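You operate a simulated robot arm through the tools that you are given. There is no shell and no other tool.

You are at the controls of a simulated two-armed robot. One attempt, no reset.

TASK
Hold sleeve 1, draw the new element out, fit it in filter A and start the pump.
Fine: shut the filter lid, then open the outlet valve.

It is judged by the outcome, as a careful person would: the job done as asked, and still so three seconds after it is handed in. It fails if anything else is knocked over, pushed out of place, dropped, spilled or broken. Lids that push on must go on centred and level and be pressed home; caps that screw on are set level and turned clockwise until they are tight.

THE ROBOT
Two 6-joint arms with two-finger grippers on one trunk, on a base that drives. Base frame: it is fixed to the floor where the robot stands at the start and does not move with it; the origin is under the middle of the robot, x ahead of it, y to its left, z up; the surface under the hand at the start is at about z = 0.86. Units: m, degrees, N and s.
The left shoulder is at the start at [0.06, 0.143, 0.9], the right one opposite. With the tool pointing down near the work surface each hand reaches from about 0.3 to 0.72 m from the robot's upright axis, wherever it stands, measured 20 degrees to its own side. Places, roughly: a-side agitator button [0.5, 1.1, 1]; a-side air valve [0.6, 1.5, 0.8]; a-side bleed lever [0.4, 1.5, 0.7]; a-side drain lever [0.4, 1.5, 0.5]; a-side filter lid [0.6, 1.4, 0.8]; a-side heater dial [0.5, 1.1, 1.2]; a-side outlet valve [0.4, 1.3, 0.7]; a-side pump button [0.5, 1.1, 0.9]; a-side vent valve [0.6, 1.2, 1.1]; b-side agitator button [0.5, 0.9, 1]; b-side air valve [0.6, 0.4, 0.8]; b-side bleed lever [0.4, 0.5, 0.7]; b-side drain lever [0.4, 0.5, 0.5]; b-side heater dial [0.5, 0.9, 1.2]; b-side outlet valve [0.4, 0.7, 0.6]; b-side pump button [0.5, 0.9, 0.9]. Payload 2.45 kg a hand.
The TCP of each hand is the grasp point between the finger pads, 0.026 m short of the fingertips. In the tool frame z runs along the fingers and y along their closing line. Largest opening 0.096 m; the body of the gripper starts 0.069 m behind the TCP.
Orientation is that of the tool frame in the base frame, as [roll, pitch, yaw] about the fixed x, y, z axes, in that order (R = Rz(yaw) Ry(pitch) Rx(roll)). With the fingers straight down and closing along the base's y, the tool's x points along the base's -x, its y along +y and its z along -z.

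THE INTERFACE
- The arms move only by the tool drive_tool. It takes "left_plan", "right_plan" or both (then of equal length, played together; a hand with none holds still); each is a list of rows, each an object of numbers (a shift or turn left out is 0, a gripper value left out holds the last): "dx", "dy", "dz": the shift along the base's x, y, z in cm; "rx", "ry", "rz": the turn, a rotation vector about the base's x, y, z in degrees; "jaw": the closure, from 0 (fully open) to 1 (shut). In form: [{"dx": .., "dy": .., "dz": .., "rx": .., "ry": .., "rz": .., "jaw": ..}, ...]. A call has 1 to 20 rows; each row is the pose to reach, as a shift and turn from the pose commanded when the call began. A row lasts 0.2 s, in which the tool goes at most 0.05 m and 8.6 degrees; a call with a longer step from one row to the next is refused whole, and so is a gripper value outside its range. A pose out of reach is approached as far as the arm can. The call stops where the force on the tool passes 40 N (or 10 N more than at its start, if that is more) or the arm is blocked; 0.2 s more then pass. The fingers move at their own pace and stop on an object; they squeeze with about 21 N. The grip force told is the motor's: it shows also when the fingers shut on nothing. Time passes only in rows, and 0.2 s behind the last, so rows that repeat a pose let the fingers close. It gives the time, the measured TCP pose, the force on the tool (base axes), the opening and the grip force at its end, in the units of the frame above (readings bear some noise), with the torque about the TCP (base axes, N m) and any sound that the robot's microphone picked up.
- Cameras (640 x 400 px; columns grow to the right, rows downward): "scene" is now at [0.1405, 0.013, 1.5046]; the picture's right is [0.16, -0.99, -0.00], its down [-0.74, -0.12, -0.66] and it looks along [0.65, 0.10, -0.75] (base axes); focal length 264 px, centre (320, 200). "left" rides on the left gripper at [0.082, -0.003, -0.098] in its tool frame; the picture's right is [0.04, 1.00, 0.00], its down [-0.73, 0.03, -0.68] and it looks along [-0.68, 0.03, 0.73] (tool axes); focal length 256 px, centre (320, 200). "right" rides on the right gripper at [0.082, 0.003, -0.098] in its tool frame; the picture's right is [-0.04, 1.00, 0.00], its down [-0.73, -0.03, -0.68] and it looks along [-0.68, -0.03, 0.73] (tool axes); focal length 256 px, centre (320, 200). There is no depth. A picture from a camera that has moved, and an enlarged one, comes with that camera's place and axes in the base frame and with its lens.
- grab_frame(camera): a new picture of that camera. No time passes.
- move_column(by): slides the trunk up (or, below 0, down) by that many m; the arms and the scene camera ride with it, the base frame stays. It gives what a move gives, with no picture.
- roll_base(legs): drives the robot by 1 to 6 legs, each [ahead, turn to the left] in m and degrees, along the robot's own axes; the way and the turn of a leg run together, so that a leg with both is an arc; at most 1.5 m and 180 degrees a leg. The arms and the cameras ride along, it lands a little off, and it stops where it bumps. It gives what a move gives.
- aim_head(pan, tilt): turns the head with the scene camera to pan (to the left, within 86 degrees either way) and tilt (down, from -29 to 69), counted from straight ahead of the robot. It gives what a move gives.
- inspect(camera, box): a new picture of the part [left, top, right, bottom] of that camera's present view, enlarged. No time passes.
- finish_job(): hands the job in; it is judged then, once.

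Places have to be worked out from the pictures, the camera data and where the tool is seen. Open the grippers and draw the arms clear of the work before you hand the job in, unless the task says otherwise.

The tools are called after "Call:" as a command line: name --argument value ..., lists and objects as JSON in quotes. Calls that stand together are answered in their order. drive_tool: Moves the arms, as the interface text tells. Its arguments: {"type":"object","properties":{"left_plan":{"type":"array"},"right_plan":{"type":"array"}},"required":[]} The other tools are called the same way: move_column (by) slides the trunk up or down; roll_base (legs) drives the base; aim_head (pan, tilt) turns the head that bears the scene camera; grab_frame (camera) takes a picture; inspect (camera, box) takes an enlarged picture of a part of a camera's view; finish_job () hands the job in.

At the start:

```text
time: 0.0
left_tcp_pos: [0.4276, 0.3253, 1.1903]
left_tcp_rot: [-180.0, 0.1, -180.0]
left_wrist_force: [0.1, 0.3, 0.3]
left_torque: [0.01, -0.03, 0.02]
left_gripper_width: 0.096
left_grip_force: 0.0
right_tcp_pos: [0.4318, -0.079, 1.196]
right_tcp_rot: [-180.0, 0.0, 179.9]
right_wrist_force: [-1.0, 0.0, 0.0]
right_torque: [0.03, 0.01, -0.01]
right_gripper_width: 0.0962
right_grip_force: 0.1
trunk travel left (down, up): [-0.525, 0.065]
robot x, y, heading: [-0.0013, -0.003, -0.1]
head pan, tilt: [9.0, 48.8]
```

scene: 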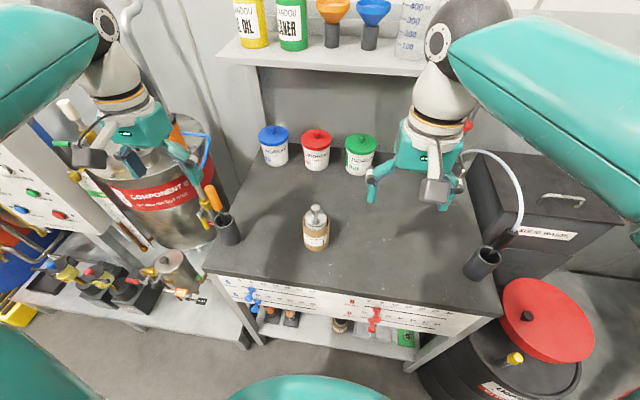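
right: 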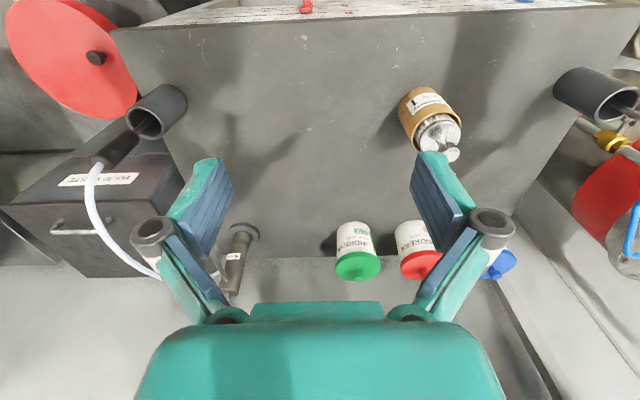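
left: 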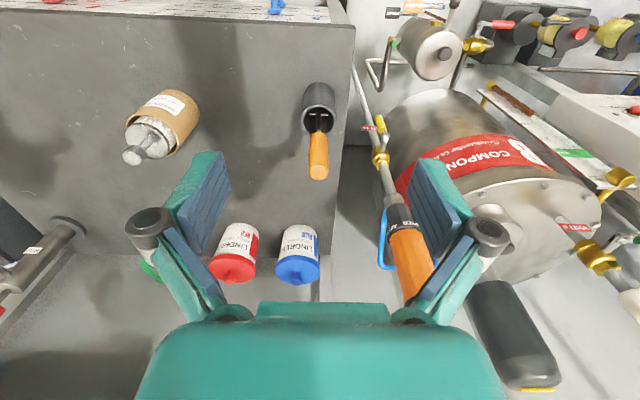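

I start by looking closer at the bench: the brown sleeve with a grey element stands near the middle, and I want to read its label before anything moves.

Call:
inspect --camera "scene" --box '[260, 180, 380, 260]'

Call:
inspect --camera "scene" --box '[0, 200, 260, 330]'

Call:
inspect --camera "left" --box '[100, 60, 260, 180]'

Call:
inspect --camera "right" --box '[360, 60, 520, 180]'

```text
5.00 times, centred on (320, 220) of scene
camera zoom: at [0.1405, 0.013, 1.5046], right [0.16, -0.99, 0.0], down [-0.74, -0.12, -0.66], along [0.65, 0.1, -0.75], focal length 1322 px, centre (320, 100)
```

zoom: 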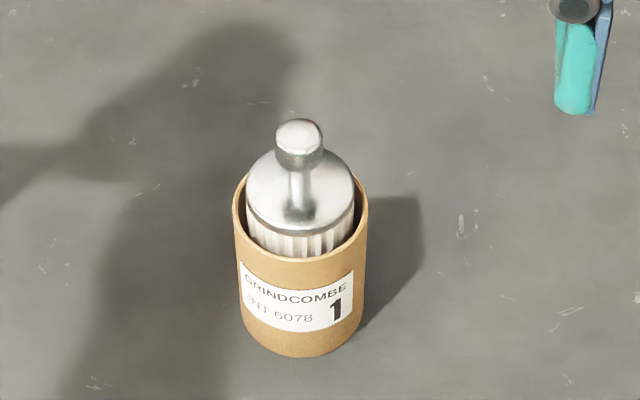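

```text
2.46 times, centred on (130, 265) of scene
camera zoom: at [0.1405, 0.013, 1.5046], right [0.16, -0.99, 0.0], down [-0.74, -0.12, -0.66], along [0.65, 0.1, -0.75], focal length 651 px, centre (788, 40)
```

zoom: 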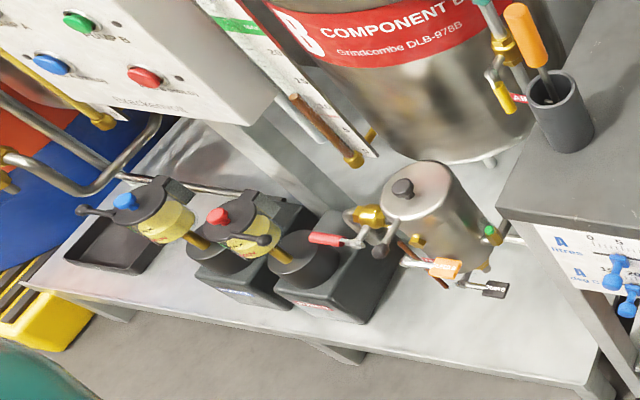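

```text
3.33 times, centred on (180, 120) of left
camera zoom: at [0.346, 0.3209, 1.2913], right [-0.04, 1.0, 0.0], down [0.73, 0.03, 0.68], along [0.68, 0.03, -0.73], focal length 853 px, centre (787, 467)
```

zoom: 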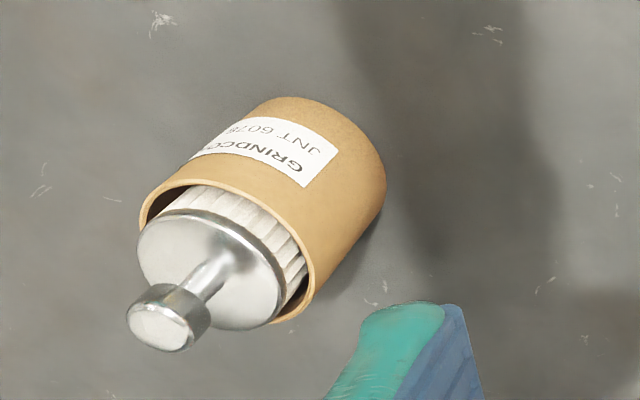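

```text
3.33 times, centred on (440, 120) of right
camera zoom: at [0.3485, -0.0748, 1.2942], right [0.04, 1.0, 0.0], down [0.73, -0.03, 0.68], along [0.68, -0.03, -0.73], focal length 853 px, centre (-80, 467)
```

zoom: 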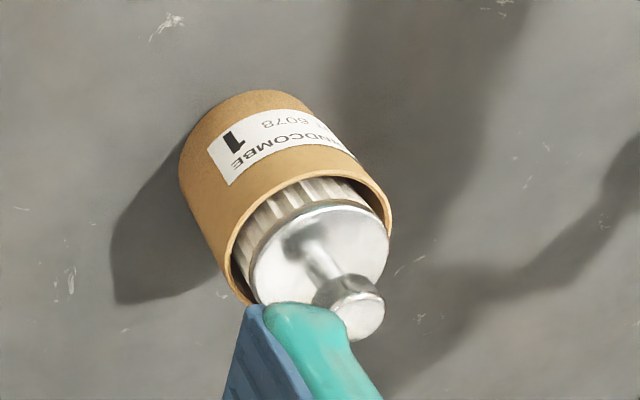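

Sleeve 1 is confirmed, standing at about [0.544, 0.085] with its rim near z 0.95 and the element's knob near z 1.0. Next I turn the head left to see the A side.

Call:
aim_head --pan 65 --tilt 30

Call:
grab_frame --camera "scene"

```text
time: 1.2
left_tcp_pos: [0.427, 0.3245, 1.1926]
left_tcp_rot: [-180.0, 0.1, -180.0]
left_wrist_force: [-0.6, 0.0, -0.7]
left_torque: [0.02, 0.02, -0.01]
left_gripper_width: 0.0961
left_grip_force: 0.0
right_tcp_pos: [0.4308, -0.0791, 1.1977]
right_tcp_rot: [-179.9, 0.0, -179.9]
right_wrist_force: [1.1, -0.8, -0.3]
right_torque: [0.02, -0.01, 0.02]
right_gripper_width: 0.096
right_grip_force: 0.0
trunk travel left (down, up): [-0.525, 0.065]
robot x, y, heading: [-0.0049, -0.0022, 0.0]
head pan, tilt: [65.0, 30.0]
```

```text
taken
camera scene: at [0.1017, 0.0827, 1.5325], right [0.91, -0.42, 0.0], down [-0.21, -0.45, -0.87], along [0.37, 0.78, -0.5], focal length 264 px, centre (320, 200)
```

scene: 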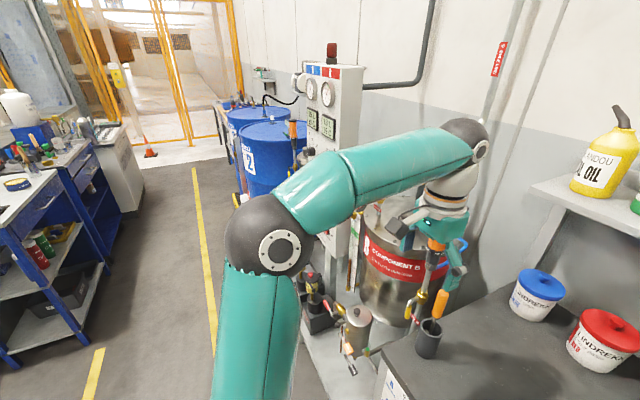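

The A side is hidden behind the control cabinet, so I will draw the element first and survey filter A when I get there. I return the head to the bench and pitch the right hand forward, high above everything, so it can take the sleeve from the side.

Call:
aim_head --pan 9 --tilt 48.8

Call:
drive_tool --right_plan '[{"dx": 0.5, "ry": -7}, {"dx": 1, "ry": -14}, {"dx": 1.5, "ry": -21}, {"dx": 2, "ry": -28}, {"dx": 2.5, "ry": -35}, {"dx": 3, "ry": -42}, {"dx": 3, "ry": -50}, {"dx": 3, "ry": -50}]'

```text
time: 2.5
left_tcp_pos: [0.4266, 0.3244, 1.1927]
left_tcp_rot: [180.0, 0.0, -179.9]
left_wrist_force: [0.0, 0.3, -0.8]
left_torque: [0.02, -0.01, -0.02]
left_gripper_width: 0.096
left_grip_force: 0.0
right_tcp_pos: [0.4322, -0.0789, 1.1984]
right_tcp_rot: [180.0, 0.0, 179.9]
right_wrist_force: [-0.5, 0.4, -0.9]
right_torque: [0.0, -0.02, -0.01]
right_gripper_width: 0.0961
right_grip_force: 0.0
trunk travel left (down, up): [-0.525, 0.065]
robot x, y, heading: [0.0007, -0.0005, -0.2]
head pan, tilt: [9.0, 48.8]
```

```text
time: 4.3
left_tcp_pos: [0.4267, 0.3238, 1.1942]
left_tcp_rot: [180.0, 0.0, -179.9]
left_wrist_force: [0.1, 0.4, 0.0]
left_torque: [0.01, 0.03, 0.02]
left_gripper_width: 0.096
left_grip_force: 0.1
right_tcp_pos: [0.4616, -0.0787, 1.1984]
right_tcp_rot: [-180.0, 50.0, -180.0]
right_wrist_force: [0.4, -0.6, -0.4]
right_torque: [0.02, 0.03, 0.0]
right_gripper_width: 0.0959
right_grip_force: 0.0
trunk travel left (down, up): [-0.525, 0.065]
robot x, y, heading: [-0.0002, 0.0014, 0.0]
head pan, tilt: [9.0, 48.8]
```

The right hand took the forward pitch cleanly. Next I yaw it 30° to the left and move toward the sleeve, still high.

Call:
drive_tool --right_plan '[{"dx": -1, "dy": 2, "dz": -2, "rz": 7.5}, {"dx": -2, "dy": 4, "dz": -4, "rz": 15}, {"dx": -2.5, "dy": 6, "dz": -7, "rz": 22.5}, {"dx": -3, "dy": 8, "dz": -9, "rz": 30}, {"dx": -3, "dy": 9, "dz": -12, "rz": 30}, {"dx": -3, "dy": 10, "dz": -14, "rz": 30}, {"dx": -3, "dy": 10, "dz": -14, "rz": 30}]'

Call:
grab_frame --camera "right"

Call:
grab_frame --camera "scene"

```text
time: 5.9
left_tcp_pos: [0.428, 0.3243, 1.1931]
left_tcp_rot: [-179.9, -0.1, -179.9]
left_wrist_force: [0.3, 0.1, -0.2]
left_torque: [0.0, 0.03, 0.0]
left_gripper_width: 0.096
left_grip_force: 0.1
right_tcp_pos: [0.429, 0.0228, 1.0582]
right_tcp_rot: [180.0, 49.9, -150.0]
right_wrist_force: [-0.5, 0.6, -0.5]
right_torque: [0.0, 0.0, 0.01]
right_gripper_width: 0.0958
right_grip_force: 0.1
trunk travel left (down, up): [-0.525, 0.065]
robot x, y, heading: [0.0011, -0.0009, -0.0]
head pan, tilt: [9.0, 48.8]
```

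```text
taken
camera right: at [0.3151, -0.0383, 1.0584], right [-0.48, 0.88, 0.03], down [-0.03, -0.05, 1.0], along [0.88, 0.48, 0.05], focal length 256 px, centre (320, 200)
```

right: 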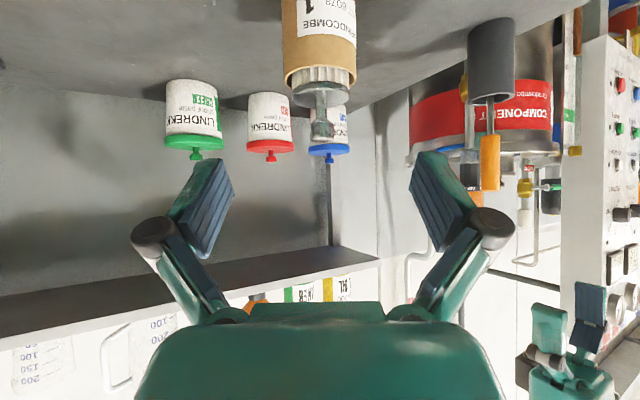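

```text
taken
camera scene: at [0.1402, 0.0128, 1.5046], right [0.16, -0.99, 0.0], down [-0.74, -0.12, -0.66], along [0.65, 0.1, -0.75], focal length 264 px, centre (320, 200)
```

scene: 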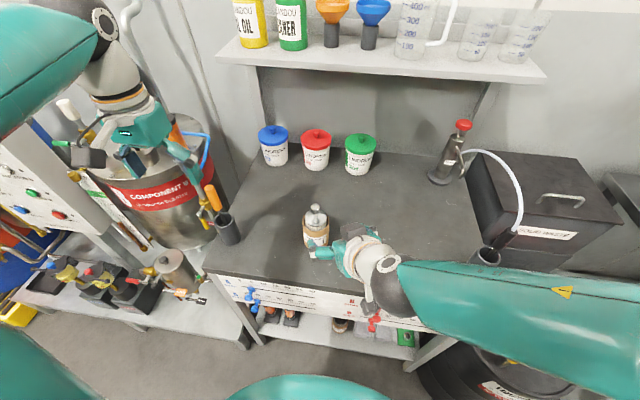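

The two views agree on the sleeve axis at about [0.544, 0.086], and the hand points right at it. I go down to a pre-grasp 12 cm back along the tool axis and check alignment.

Call:
drive_tool --right_plan '[{"dx": 1.1, "dy": 0.5, "dz": -2.3}, {"dx": 2.2, "dy": 1.0, "dz": -4.6}, {"dx": 3.2, "dy": 1.5, "dz": -6.9}, {"dx": 3.2, "dy": 1.5, "dz": -6.9}]'

Call:
grab_frame --camera "right"

Call:
inspect --camera "scene" --box '[240, 170, 440, 295]'

Call:
grab_frame --camera "left"

```text
time: 6.9
left_tcp_pos: [0.4255, 0.3247, 1.1928]
left_tcp_rot: [179.9, 0.0, 179.9]
left_wrist_force: [-0.4, -0.2, -0.1]
left_torque: [0.04, 0.05, 0.03]
left_gripper_width: 0.0958
left_grip_force: 0.2
right_tcp_pos: [0.4613, 0.036, 0.9903]
right_tcp_rot: [179.8, 50.0, -150.0]
right_wrist_force: [-1.3, 0.1, 0.3]
right_torque: [-0.01, -0.03, -0.02]
right_gripper_width: 0.0959
right_grip_force: 0.0
trunk travel left (down, up): [-0.525, 0.065]
robot x, y, heading: [-0.0021, 0.0012, 0.2]
head pan, tilt: [9.0, 48.8]
```

```text
taken
camera right: at [0.3473, -0.0246, 0.9899], right [-0.48, 0.88, 0.03], down [-0.03, -0.05, 1.0], along [0.88, 0.48, 0.05], focal length 256 px, centre (320, 200)
```

right: 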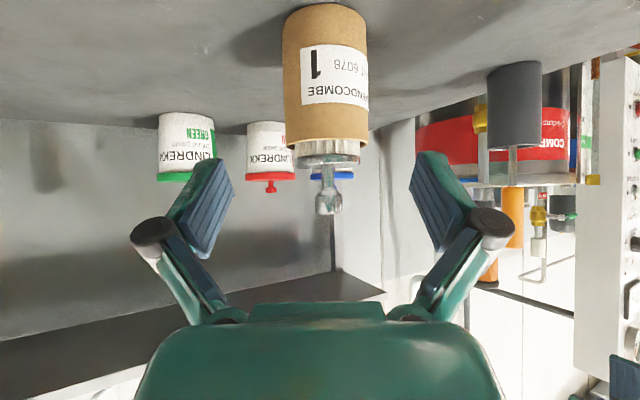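

```text
3.20 times, centred on (340, 232) of scene
camera zoom: at [0.1397, 0.0127, 1.5047], right [0.16, -0.99, 0.0], down [-0.74, -0.12, -0.66], along [0.65, 0.1, -0.75], focal length 846 px, centre (256, 96)
```

zoom: 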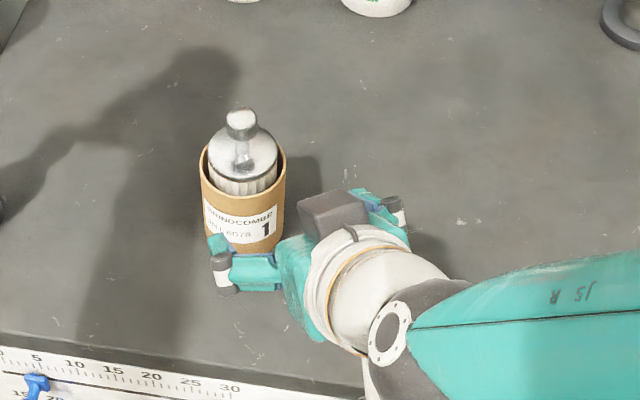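

```text
taken
camera left: at [0.3453, 0.3208, 1.292], right [-0.04, 1.0, 0.0], down [0.73, 0.03, 0.68], along [0.68, 0.03, -0.73], focal length 256 px, centre (320, 200)
```

left: 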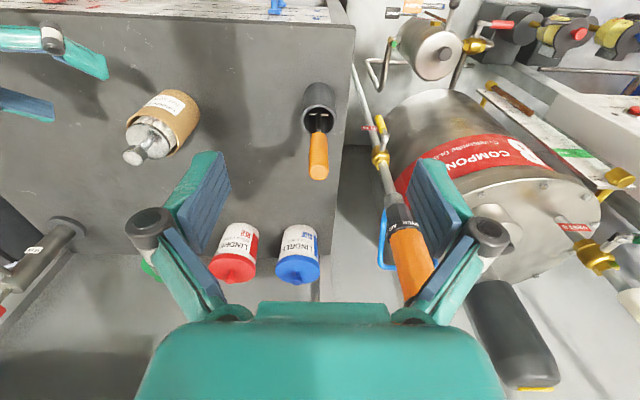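

The sleeve sits centred between the right fingers (column ~325). I advance along the tool axis until the pads straddle the sleeve at about z 0.912, jaw still open.

Call:
drive_tool --right_plan '[{"dx": 1.3, "dy": 0.8, "dz": -1.3}, {"dx": 2.6, "dy": 1.6, "dz": -2.6}, {"dx": 3.9, "dy": 2.4, "dz": -3.9}, {"dx": 5.2, "dy": 3.2, "dz": -5.2}, {"dx": 6.5, "dy": 4.0, "dz": -6.5}, {"dx": 7.8, "dy": 4.8, "dz": -7.8}, {"dx": 7.8, "dy": 4.8, "dz": -7.8}]'

Call:
grab_frame --camera "right"

Call:
inspect --camera "scene" --box '[240, 170, 440, 295]'

Call:
inspect --camera "left" --box '[0, 0, 320, 200]'

```text
time: 8.5
left_tcp_pos: [0.4268, 0.3251, 1.1924]
left_tcp_rot: [180.0, 0.0, -180.0]
left_wrist_force: [0.1, 0.6, -0.3]
left_torque: [0.02, -0.03, 0.0]
left_gripper_width: 0.0959
left_grip_force: 0.0
right_tcp_pos: [0.5421, 0.0858, 0.9094]
right_tcp_rot: [-180.0, 50.0, -150.0]
right_wrist_force: [0.1, 0.1, -0.5]
right_torque: [-0.03, 0.02, 0.04]
right_gripper_width: 0.0959
right_grip_force: 0.1
trunk travel left (down, up): [-0.525, 0.065]
robot x, y, heading: [-0.0031, 0.0006, -0.1]
head pan, tilt: [9.0, 48.8]
```

```text
taken
camera right: at [0.428, 0.0242, 0.9098], right [-0.48, 0.88, 0.03], down [-0.03, -0.05, 1.0], along [0.88, 0.48, 0.05], focal length 256 px, centre (320, 200)
```

right: 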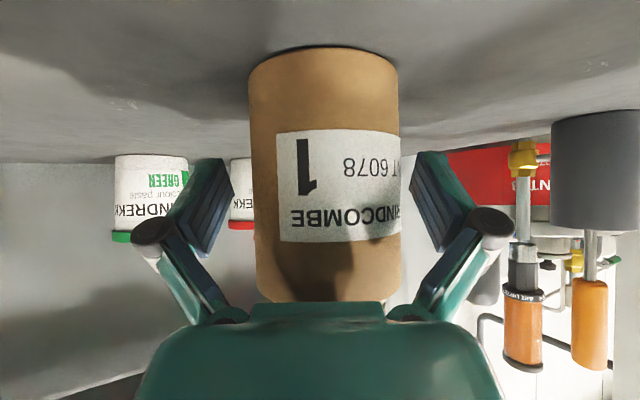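

```text
3.20 times, centred on (340, 232) of scene
camera zoom: at [0.1402, 0.0129, 1.5046], right [0.16, -0.99, 0.0], down [-0.74, -0.12, -0.66], along [0.65, 0.1, -0.75], focal length 846 px, centre (256, 96)
```

zoom: 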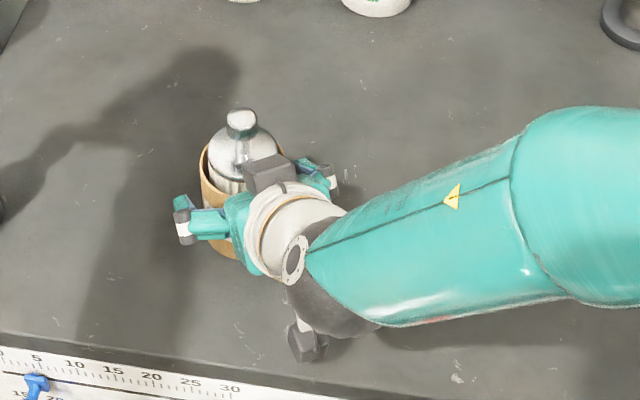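

```text
2.00 times, centred on (160, 100) of left
camera zoom: at [0.3457, 0.3209, 1.2918], right [-0.04, 1.0, 0.0], down [0.73, 0.03, 0.68], along [0.68, 0.03, -0.73], focal length 512 px, centre (640, 400)
```

zoom: 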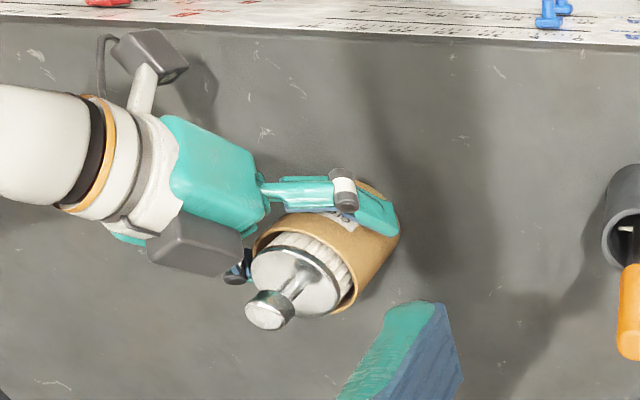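

The pads straddle the sleeve and nothing touches. I close the right jaw gently on the sleeve and watch for any shift.

Call:
drive_tool --right_plan '[{"jaw": 0.2}, {"jaw": 0.3}, {"jaw": 0.35}, {"jaw": 0.35}]'

Call:
inspect --camera "scene" --box '[270, 180, 370, 243]'

Call:
inspect --camera "left" --box '[60, 60, 220, 160]'

Call:
grab_frame --camera "right"

```text
time: 9.5
left_tcp_pos: [0.4274, 0.3258, 1.1925]
left_tcp_rot: [180.0, 0.0, 180.0]
left_wrist_force: [-0.2, 1.4, 0.2]
left_torque: [0.01, -0.03, 0.02]
left_gripper_width: 0.0963
left_grip_force: 0.0
right_tcp_pos: [0.5419, 0.0848, 0.9102]
right_tcp_rot: [-180.0, 50.0, -149.9]
right_wrist_force: [-1.0, -0.2, 1.7]
right_torque: [-0.02, 0.03, 0.01]
right_gripper_width: 0.068
right_grip_force: 21.1
trunk travel left (down, up): [-0.525, 0.065]
robot x, y, heading: [0.0008, -0.0006, 0.2]
head pan, tilt: [9.0, 48.8]
```

```text
6.35 times, centred on (320, 212) of scene
camera zoom: at [0.1403, 0.0129, 1.5046], right [0.16, -0.99, 0.0], down [-0.74, -0.12, -0.66], along [0.65, 0.1, -0.75], focal length 1678 px, centre (320, 127)
```

zoom: 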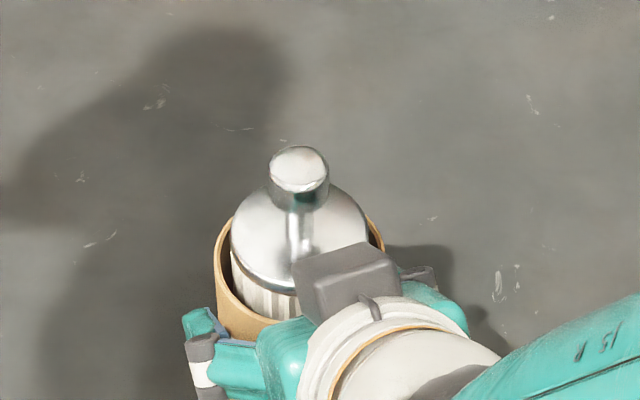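

```text
4.00 times, centred on (140, 110) of left
camera zoom: at [0.3458, 0.3209, 1.2918], right [-0.04, 1.0, 0.0], down [0.73, 0.03, 0.68], along [0.68, 0.03, -0.73], focal length 1024 px, centre (1040, 560)
```

zoom: 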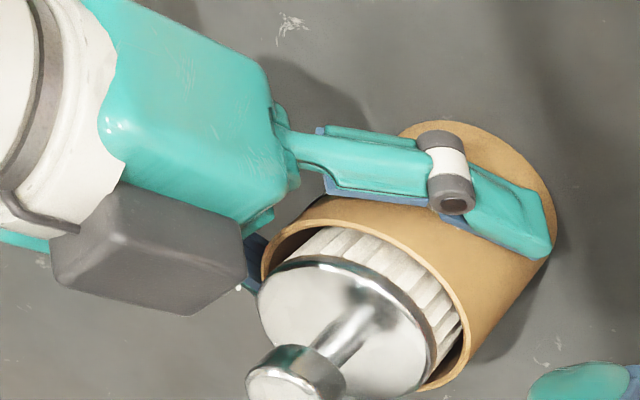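

```text
taken
camera right: at [0.428, 0.0242, 0.9101], right [-0.48, 0.88, 0.03], down [-0.03, -0.05, 1.0], along [0.88, 0.48, 0.05], focal length 256 px, centre (320, 200)
```

right: 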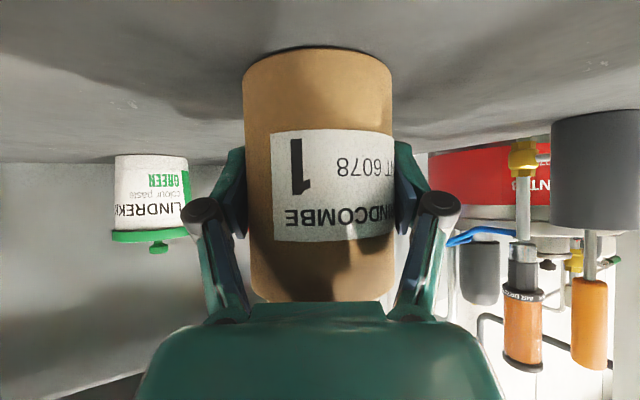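

The right hand holds the sleeve (0.068 m, 21 N) with no upset. Now I bring the left hand over the knob at about [0.544, 0.084], staying high, with the jaw partly closed to stay clear of the right hand's box.

Call:
drive_tool --left_plan '[{"dx": 1.7, "dy": -3.4, "jaw": 0.2}, {"dx": 3.4, "dy": -6.9, "jaw": 0.4}, {"dx": 5.0, "dy": -10.3, "jaw": 0.4}, {"dx": 6.7, "dy": -13.7, "jaw": 0.4}, {"dx": 8.3, "dy": -17.2, "jaw": 0.4}, {"dx": 10.0, "dy": -20.6, "jaw": 0.4}, {"dx": 11.7, "dy": -24.0, "jaw": 0.4}, {"dx": 11.7, "dy": -24.0, "dz": -3, "jaw": 0.4}, {"dx": 11.7, "dy": -24.0, "dz": -6, "jaw": 0.4}, {"dx": 11.7, "dy": -24.0, "dz": -6, "jaw": 0.4}]'

Call:
grab_frame --camera "left"

Call:
grab_frame --camera "scene"

```text
time: 11.7
left_tcp_pos: [0.543, 0.0832, 1.1332]
left_tcp_rot: [-180.0, 0.0, -180.0]
left_wrist_force: [0.0, 1.4, 0.2]
left_torque: [0.03, 0.0, 0.01]
left_gripper_width: 0.0579
left_grip_force: 0.0
right_tcp_pos: [0.5414, 0.0843, 0.9101]
right_tcp_rot: [180.0, 50.0, -149.9]
right_wrist_force: [0.3, 1.3, 3.8]
right_torque: [0.08, -0.01, -0.02]
right_gripper_width: 0.0677
right_grip_force: 20.8
trunk travel left (down, up): [-0.525, 0.065]
robot x, y, heading: [0.0023, 0.0004, -0.1]
head pan, tilt: [9.0, 48.8]
```

```text
taken
camera left: at [0.4625, 0.08, 1.2331], right [-0.04, 1.0, 0.0], down [0.73, 0.03, 0.68], along [0.68, 0.03, -0.73], focal length 256 px, centre (320, 200)
```

left: 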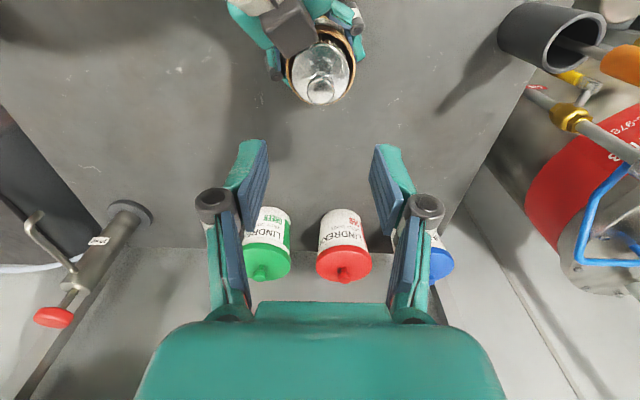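

```text
taken
camera scene: at [0.1404, 0.0131, 1.5046], right [0.16, -0.99, 0.0], down [-0.74, -0.12, -0.66], along [0.65, 0.1, -0.75], focal length 264 px, centre (320, 200)
```

scene: 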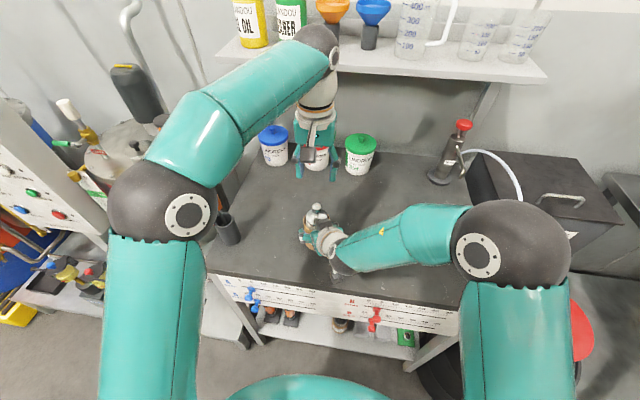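

The left hand is 12 cm above the knob, which appears straight ahead. I zoom in to fix the knob's centre before going down.

Call:
inspect --camera "left" --box '[240, 20, 400, 120]'

Call:
inspect --camera "scene" --box '[270, 120, 370, 260]'

```text
4.00 times, centred on (320, 70) of left
camera zoom: at [0.4625, 0.08, 1.2331], right [-0.04, 1.0, 0.0], down [0.73, 0.03, 0.68], along [0.68, 0.03, -0.73], focal length 1024 px, centre (320, 720)
```

zoom: 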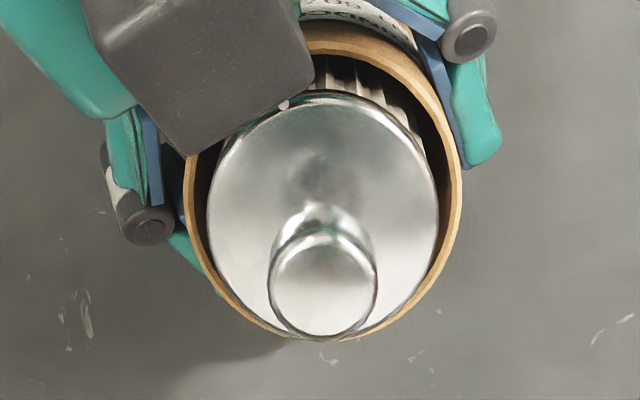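

```text
2.86 times, centred on (320, 190) of scene
camera zoom: at [0.1404, 0.0131, 1.5046], right [0.16, -0.99, 0.0], down [-0.74, -0.12, -0.66], along [0.65, 0.1, -0.75], focal length 755 px, centre (320, 229)
```

zoom: 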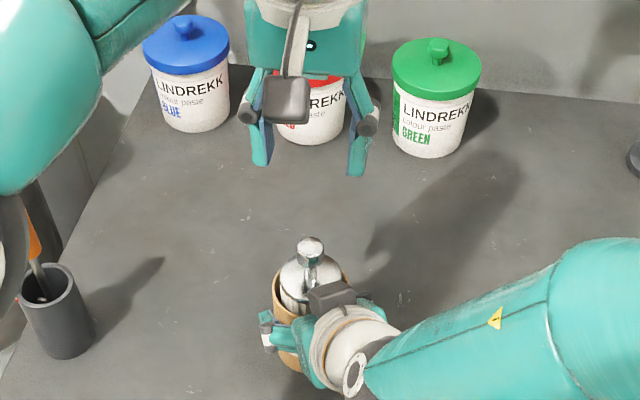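

The knob centre comes out at about [0.542, 0.084], within a millimetre or two of the left TCP. I lower to z ≈ 1.043 and check from both cameras.

Call:
drive_tool --left_plan '[{"dz": -3, "dy": 0.1}, {"dz": -6, "dy": 0.1}, {"dz": -9, "dy": 0.1}, {"dz": -9, "dy": 0.1}]'

Call:
inspect --camera "left" --box '[200, 60, 440, 210]'

Call:
inspect --camera "scene" --box '[270, 160, 370, 260]'

Call:
grab_frame --camera "right"

```text
time: 12.7
left_tcp_pos: [0.5443, 0.0851, 1.0421]
left_tcp_rot: [179.9, 0.0, -180.0]
left_wrist_force: [0.1, -0.4, 0.0]
left_torque: [0.03, 0.01, 0.02]
left_gripper_width: 0.0577
left_grip_force: 0.1
right_tcp_pos: [0.5414, 0.0847, 0.9097]
right_tcp_rot: [-179.9, 50.0, -149.9]
right_wrist_force: [-0.3, 0.5, 3.2]
right_torque: [-0.03, 0.0, -0.01]
right_gripper_width: 0.0677
right_grip_force: 20.8
trunk travel left (down, up): [-0.525, 0.065]
robot x, y, heading: [0.0022, 0.0066, 0.4]
head pan, tilt: [9.0, 48.8]
```

```text
2.67 times, centred on (320, 135) of left
camera zoom: at [0.4638, 0.0809, 1.1414], right [-0.04, 1.0, 0.0], down [0.73, 0.03, 0.68], along [0.68, 0.03, -0.73], focal length 683 px, centre (320, 373)
```

zoom: 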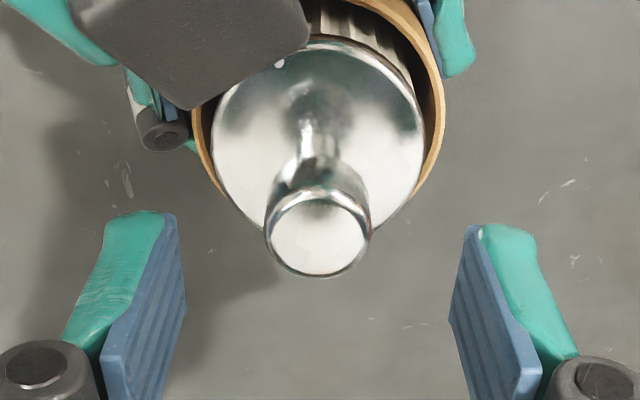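

```text
4.00 times, centred on (320, 210) of scene
camera zoom: at [0.1404, 0.0129, 1.5046], right [0.16, -0.99, 0.0], down [-0.74, -0.12, -0.66], along [0.65, 0.1, -0.75], focal length 1057 px, centre (320, 160)
```

zoom: 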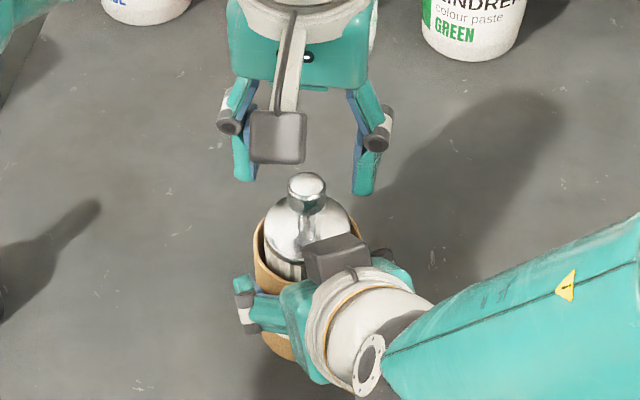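

```text
taken
camera right: at [0.428, 0.0241, 0.9099], right [-0.48, 0.88, 0.03], down [-0.03, -0.05, 1.0], along [0.88, 0.48, 0.05], focal length 256 px, centre (320, 200)
```

right: 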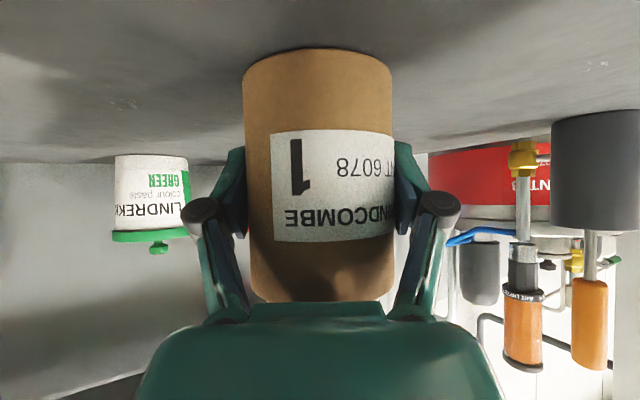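

Two left-camera views put the knob top at [0.5426, 0.0842, 1.012] and the plate near z 0.965. I lower so the pads centre on the knob head (TCP z ≈ 1.004), then close the left jaw.

Call:
drive_tool --left_plan '[{"dx": -0.1, "dy": -0.05, "dz": -1.3}, {"dx": -0.1, "dy": -0.05, "dz": -2.6}, {"dx": -0.1, "dy": -0.05, "dz": -3.8}, {"dx": -0.1, "dy": -0.05, "dz": -3.8}]'

Call:
inspect --camera "left" --box '[200, 60, 440, 210]'

Call:
inspect --camera "scene" --box '[270, 160, 370, 260]'

```text
time: 13.7
left_tcp_pos: [0.5412, 0.0847, 1.0039]
left_tcp_rot: [-180.0, -0.1, -179.9]
left_wrist_force: [0.0, 0.7, -0.4]
left_torque: [0.02, 0.01, 0.01]
left_gripper_width: 0.0576
left_grip_force: 0.0
right_tcp_pos: [0.5405, 0.0838, 0.9095]
right_tcp_rot: [180.0, 50.0, -150.0]
right_wrist_force: [0.3, 0.6, 3.4]
right_torque: [-0.01, -0.02, 0.0]
right_gripper_width: 0.0679
right_grip_force: 21.6
trunk travel left (down, up): [-0.525, 0.065]
robot x, y, heading: [0.0018, -0.0006, -0.2]
head pan, tilt: [9.0, 48.8]
```

```text
2.67 times, centred on (320, 135) of left
camera zoom: at [0.461, 0.0808, 1.1026], right [-0.04, 1.0, 0.0], down [0.73, 0.03, 0.68], along [0.68, 0.03, -0.73], focal length 683 px, centre (320, 373)
```

zoom: 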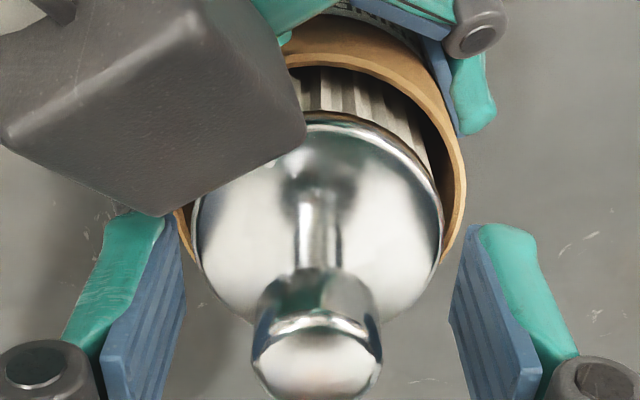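

```text
4.00 times, centred on (320, 210) of scene
camera zoom: at [0.1405, 0.0129, 1.5046], right [0.16, -0.99, 0.0], down [-0.74, -0.12, -0.66], along [0.65, 0.1, -0.75], focal length 1057 px, centre (320, 160)
```

zoom: 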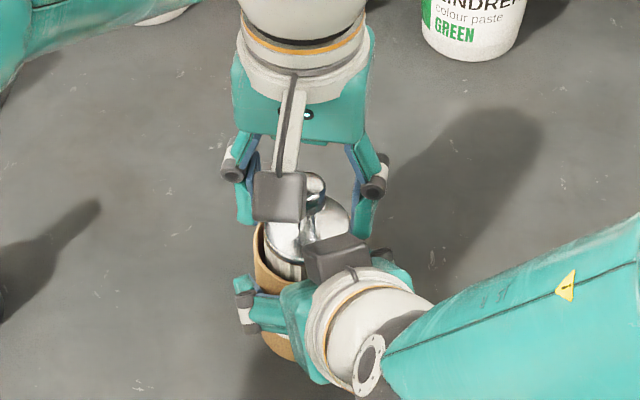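

The knob head sits between the left pads and the right hand's box is clear of the left finger. I close the left jaw on the knob.

Call:
drive_tool --left_plan '[{"jaw": 0.6}, {"jaw": 0.8}, {"jaw": 1.0}, {"jaw": 1.0}]'

Call:
inspect --camera "left" --box '[200, 60, 440, 210]'

```text
time: 14.7
left_tcp_pos: [0.5422, 0.0853, 1.0023]
left_tcp_rot: [179.9, 0.0, 179.9]
left_wrist_force: [-0.3, 0.7, 0.0]
left_torque: [-0.01, 0.01, 0.0]
left_gripper_width: 0.0211
left_grip_force: 21.2
right_tcp_pos: [0.5415, 0.0858, 0.9089]
right_tcp_rot: [179.9, 50.0, -149.9]
right_wrist_force: [0.3, -0.7, 2.5]
right_torque: [-0.07, -0.05, 0.01]
right_gripper_width: 0.0679
right_grip_force: 21.1
trunk travel left (down, up): [-0.525, 0.065]
robot x, y, heading: [-0.001, 0.0009, 0.1]
head pan, tilt: [9.0, 48.8]
```

```text
2.67 times, centred on (320, 135) of left
camera zoom: at [0.4611, 0.0807, 1.1028], right [-0.04, 1.0, 0.0], down [0.73, 0.03, 0.68], along [0.68, 0.03, -0.73], focal length 683 px, centre (320, 373)
```

zoom: 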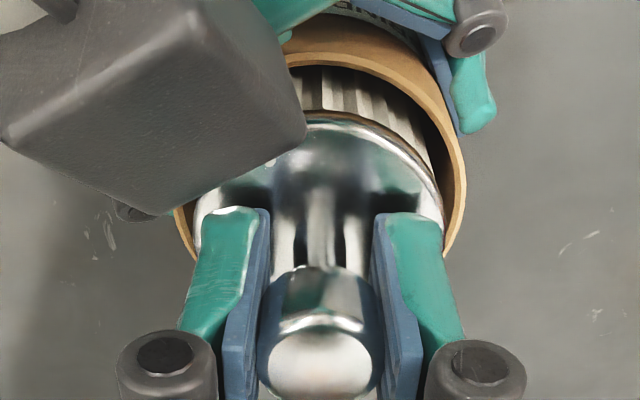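

The knob is gripped (0.021 m, 21 N). I draw the element straight up slowly while the right hand holds the sleeve, watching the forces.

Call:
drive_tool --left_plan '[{"dz": 0.5}, {"dz": 1.0}, {"dz": 2.0}, {"dz": 3.0}, {"dz": 4.0}]'

Call:
inspect --camera "scene" --box '[270, 140, 370, 260]'

Call:
grab_frame --camera "right"

```text
time: 15.9
left_tcp_pos: [0.5422, 0.0836, 1.0444]
left_tcp_rot: [180.0, -0.1, 180.0]
left_wrist_force: [-0.4, 0.3, -1.0]
left_torque: [0.0, 0.03, 0.05]
left_gripper_width: 0.0212
left_grip_force: 20.8
right_tcp_pos: [0.542, 0.0847, 0.9084]
right_tcp_rot: [180.0, 50.0, -150.1]
right_wrist_force: [-0.2, 0.0, 2.8]
right_torque: [-0.06, -0.03, 0.04]
right_gripper_width: 0.0677
right_grip_force: 20.6
trunk travel left (down, up): [-0.525, 0.065]
robot x, y, heading: [-0.0002, -0.0009, 0.2]
head pan, tilt: [9.0, 48.8]
```

```text
3.33 times, centred on (320, 200) of scene
camera zoom: at [0.1406, 0.0129, 1.5046], right [0.16, -0.99, 0.0], down [-0.74, -0.12, -0.66], along [0.65, 0.1, -0.75], focal length 881 px, centre (320, 200)
```

zoom: 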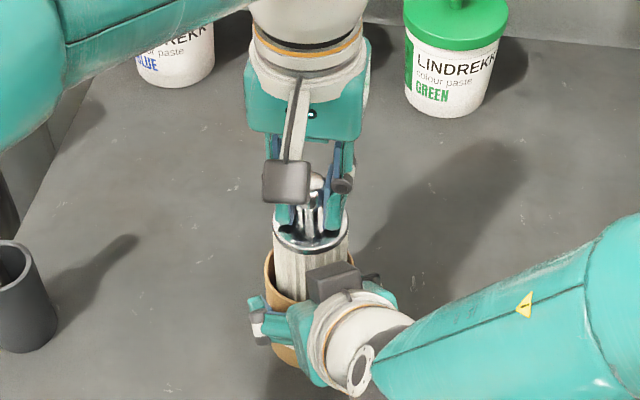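

```text
taken
camera right: at [0.4281, 0.0241, 0.9099], right [-0.48, 0.88, 0.03], down [-0.03, -0.05, 1.0], along [0.88, 0.48, 0.05], focal length 256 px, centre (320, 200)
```

right: 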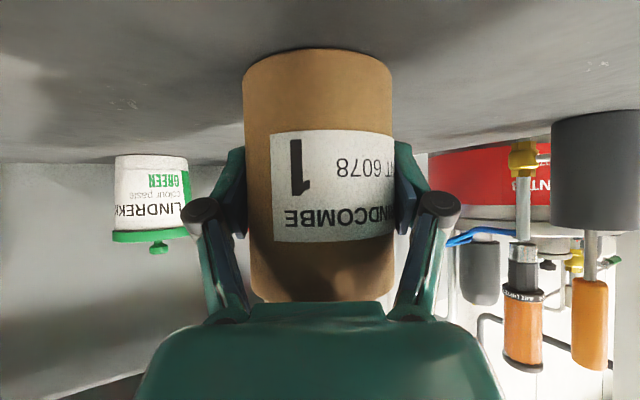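

The element slides out freely while the sleeve stays put. I keep drawing it up until its bottom clears the rim.

Call:
drive_tool --left_plan '[{"dz": 1.5}, {"dz": 3.0}, {"dz": 4.5}, {"dz": 6.0}, {"dz": 7.5}, {"dz": 9.0}, {"dz": 10.5}, {"dz": 11.5}, {"dz": 11.5}]'

Call:
grab_frame --camera "scene"

Call:
grab_frame --camera "left"

Call:
grab_frame --camera "right"

```text
time: 17.9
left_tcp_pos: [0.5418, 0.0873, 1.1604]
left_tcp_rot: [179.9, 0.1, 180.0]
left_wrist_force: [-0.2, 0.2, -0.7]
left_torque: [0.0, -0.02, 0.01]
left_gripper_width: 0.0211
left_grip_force: 21.1
right_tcp_pos: [0.5431, 0.0846, 0.9098]
right_tcp_rot: [180.0, 50.2, -150.1]
right_wrist_force: [-0.1, 0.1, 1.3]
right_torque: [-0.08, -0.04, -0.02]
right_gripper_width: 0.0679
right_grip_force: 20.7
trunk travel left (down, up): [-0.525, 0.065]
robot x, y, heading: [0.0019, 0.0029, -0.1]
head pan, tilt: [9.0, 48.8]
```

```text
taken
camera scene: at [0.1407, 0.0129, 1.5046], right [0.16, -0.99, 0.0], down [-0.74, -0.12, -0.66], along [0.65, 0.1, -0.75], focal length 264 px, centre (320, 200)
```

scene: 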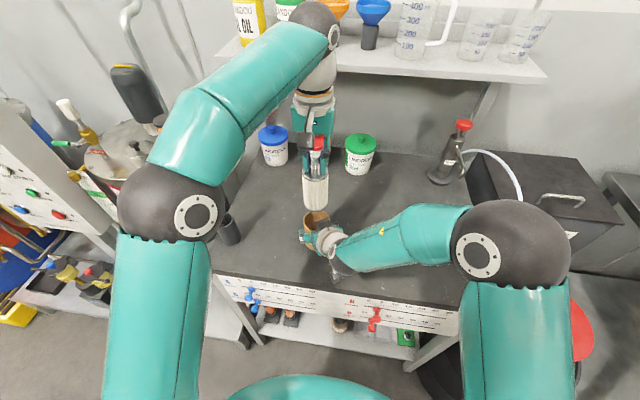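

```text
taken
camera left: at [0.4611, 0.0824, 1.2594], right [-0.04, 1.0, 0.0], down [0.73, 0.03, 0.68], along [0.68, 0.03, -0.73], focal length 256 px, centre (320, 200)
```

left: 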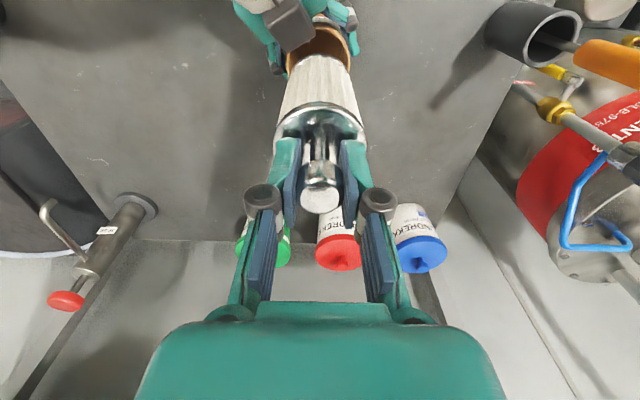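

```text
taken
camera right: at [0.4282, 0.0242, 0.9098], right [-0.48, 0.88, 0.03], down [-0.03, -0.05, 1.0], along [0.88, 0.48, 0.05], focal length 256 px, centre (320, 200)
```

right: 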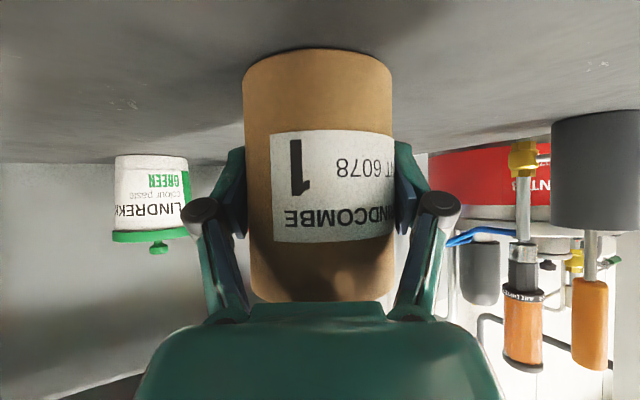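

The element looks clear of the rim. I zoom in to confirm and to measure its length before moving it away.

Call:
inspect --camera "scene" --box '[260, 110, 380, 260]'

Call:
inspect --camera "left" --box '[240, 0, 400, 220]'

```text
2.67 times, centred on (320, 185) of scene
camera zoom: at [0.1407, 0.0129, 1.5046], right [0.16, -0.99, 0.0], down [-0.74, -0.12, -0.66], along [0.65, 0.1, -0.75], focal length 705 px, centre (320, 240)
```

zoom: 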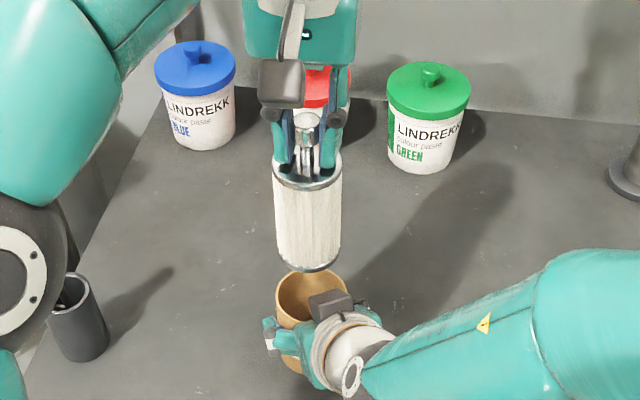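

```text
1.82 times, centred on (320, 110) of left
camera zoom: at [0.4611, 0.0824, 1.2594], right [-0.04, 1.0, 0.0], down [0.73, 0.03, 0.68], along [0.68, 0.03, -0.73], focal length 465 px, centre (320, 364)
```

zoom: 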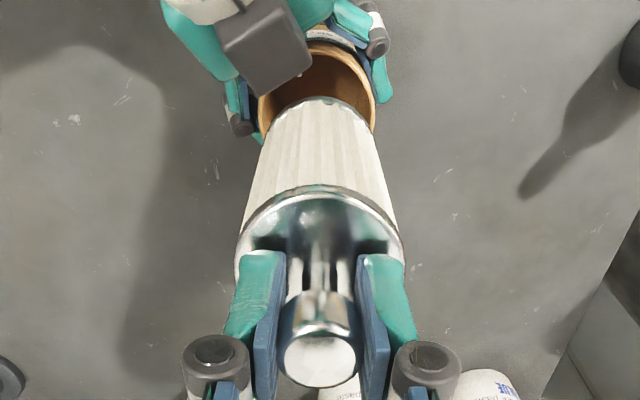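

The element is fully out: its bottom is about 0.148 m below the TCP, 5 cm above the rim. Now I open the right jaw gently so the sleeve stays standing, then check.

Call:
drive_tool --right_plan '[{"jaw": 0.28}, {"jaw": 0.2}, {"jaw": 0.1}, {"jaw": 0.0}, {"jaw": 0.0}]'

Call:
grab_frame --camera "right"

```text
time: 19.1
left_tcp_pos: [0.5412, 0.0865, 1.1602]
left_tcp_rot: [179.9, 0.0, -180.0]
left_wrist_force: [-0.1, 1.0, -1.5]
left_torque: [-0.02, -0.02, -0.01]
left_gripper_width: 0.0212
left_grip_force: 21.0
right_tcp_pos: [0.5427, 0.0847, 0.9095]
right_tcp_rot: [-179.9, 49.9, -150.0]
right_wrist_force: [1.3, -0.5, 0.8]
right_torque: [0.02, -0.01, 0.04]
right_gripper_width: 0.0959
right_grip_force: 0.0
trunk travel left (down, up): [-0.525, 0.065]
robot x, y, heading: [0.0017, -0.0007, -0.1]
head pan, tilt: [9.0, 48.8]
```

```text
taken
camera right: at [0.4283, 0.0242, 0.9098], right [-0.48, 0.88, 0.03], down [-0.03, -0.05, 1.0], along [0.88, 0.48, 0.05], focal length 256 px, centre (320, 200)
```

right: 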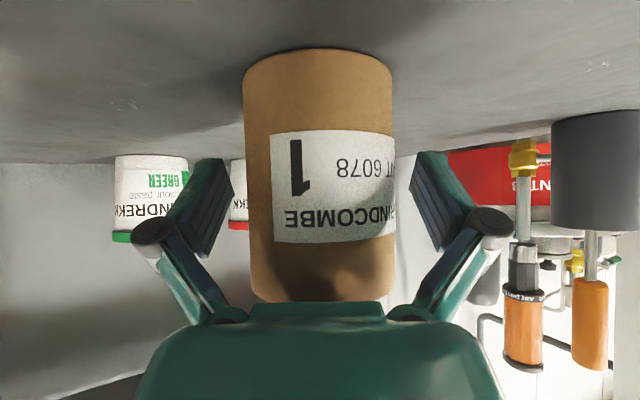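

The sleeve stands undisturbed. I back the right hand out along its own axis and then raise it.

Call:
drive_tool --right_plan '[{"dx": -1.3, "dy": -0.8, "dz": 1.3}, {"dx": -2.6, "dy": -1.6, "dz": 2.6}, {"dx": -3.9, "dy": -2.4, "dz": 3.9}, {"dx": -5.2, "dy": -3.2, "dz": 5.2}, {"dx": -6.5, "dy": -4.0, "dz": 6.5}, {"dx": -7.8, "dy": -4.8, "dz": 7.8}, {"dx": -9, "dy": -8, "dz": 9}, {"dx": -10, "dy": -12, "dz": 11}, {"dx": -10, "dy": -16, "dz": 14}, {"dx": -10, "dy": -16, "dz": 18}]'

Call:
grab_frame --camera "scene"

Call:
grab_frame --camera "left"

```text
time: 21.3
left_tcp_pos: [0.5416, 0.087, 1.1618]
left_tcp_rot: [-179.9, 0.0, 179.8]
left_wrist_force: [-0.6, 0.4, -0.9]
left_torque: [-0.01, 0.03, 0.01]
left_gripper_width: 0.021
left_grip_force: 20.5
right_tcp_pos: [0.4492, -0.0783, 1.0949]
right_tcp_rot: [-168.9, 50.8, -136.9]
right_wrist_force: [-2.1, -0.4, -0.2]
right_torque: [0.04, -0.15, -0.03]
right_gripper_width: 0.0961
right_grip_force: 0.0
trunk travel left (down, up): [-0.525, 0.065]
robot x, y, heading: [0.0007, -0.0023, 0.1]
head pan, tilt: [9.0, 48.8]
```

```text
taken
camera scene: at [0.1401, 0.0132, 1.5046], right [0.16, -0.99, 0.0], down [-0.74, -0.12, -0.66], along [0.65, 0.1, -0.75], focal length 264 px, centre (320, 200)
```

scene: 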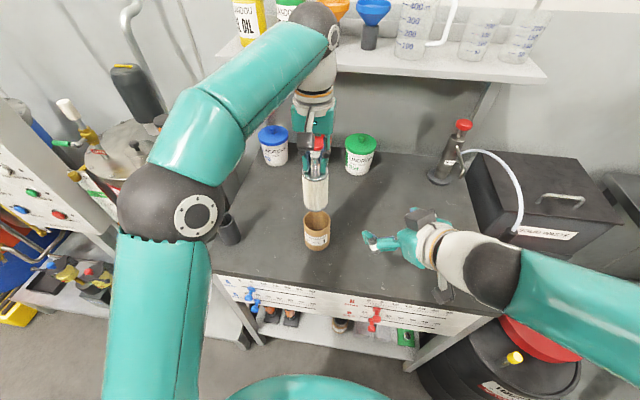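

```text
taken
camera left: at [0.4607, 0.0826, 1.2593], right [-0.04, 1.0, 0.0], down [0.73, 0.03, 0.68], along [0.68, 0.03, -0.73], focal length 256 px, centre (320, 200)
```

left: 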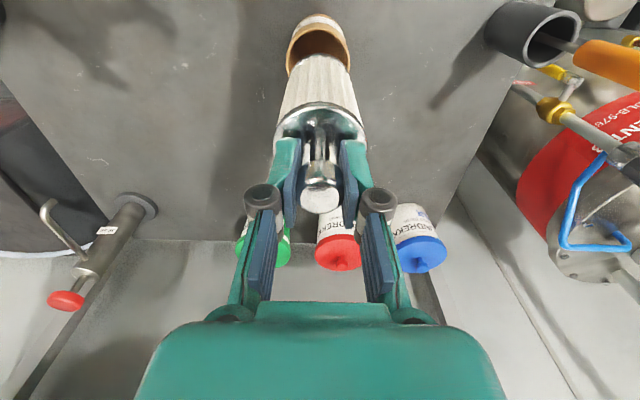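

The sleeve is standing free on the bench. I unwind the right hand (yaw first, then pitch) at a safe height so it points down again.

Call:
drive_tool --right_plan '[{"rz": -7.5, "dz": 1}, {"rz": -15, "dz": 2}, {"rz": -22.5, "dz": 3}, {"rz": -30, "dz": 4}, {"rz": -30, "dz": 5}]'

Call:
drive_tool --right_plan '[{"ry": 8, "dz": 1}, {"ry": 16, "dz": 2}, {"ry": 24, "dz": 3}, {"ry": 32, "dz": 4}, {"ry": 40, "dz": 5}, {"ry": 48, "dz": 6}, {"ry": 50, "dz": 6}]'

```text
time: 22.5
left_tcp_pos: [0.542, 0.0867, 1.1605]
left_tcp_rot: [180.0, 0.0, 180.0]
left_wrist_force: [-0.8, 0.3, -1.4]
left_torque: [0.0, 0.03, -0.02]
left_gripper_width: 0.0217
left_grip_force: 20.4
right_tcp_pos: [0.443, -0.0763, 1.1398]
right_tcp_rot: [-180.0, 50.0, 179.9]
right_wrist_force: [-0.3, -0.6, -0.8]
right_torque: [0.04, 0.01, 0.03]
right_gripper_width: 0.096
right_grip_force: 0.0
trunk travel left (down, up): [-0.525, 0.065]
robot x, y, heading: [-0.0025, -0.0015, 0.0]
head pan, tilt: [9.0, 48.8]
```

```text
time: 24.1
left_tcp_pos: [0.5419, 0.0865, 1.1593]
left_tcp_rot: [-179.9, 0.1, 180.0]
left_wrist_force: [-1.1, -0.8, -1.5]
left_torque: [0.0, 0.01, 0.0]
left_gripper_width: 0.0214
left_grip_force: 20.7
right_tcp_pos: [0.4415, -0.0751, 1.1989]
right_tcp_rot: [179.9, -0.1, -179.9]
right_wrist_force: [0.0, 0.3, 0.0]
right_torque: [0.02, 0.01, -0.02]
right_gripper_width: 0.0959
right_grip_force: 0.0
trunk travel left (down, up): [-0.525, 0.065]
robot x, y, heading: [-0.0025, 0.0016, 0.1]
head pan, tilt: [9.0, 48.8]
```

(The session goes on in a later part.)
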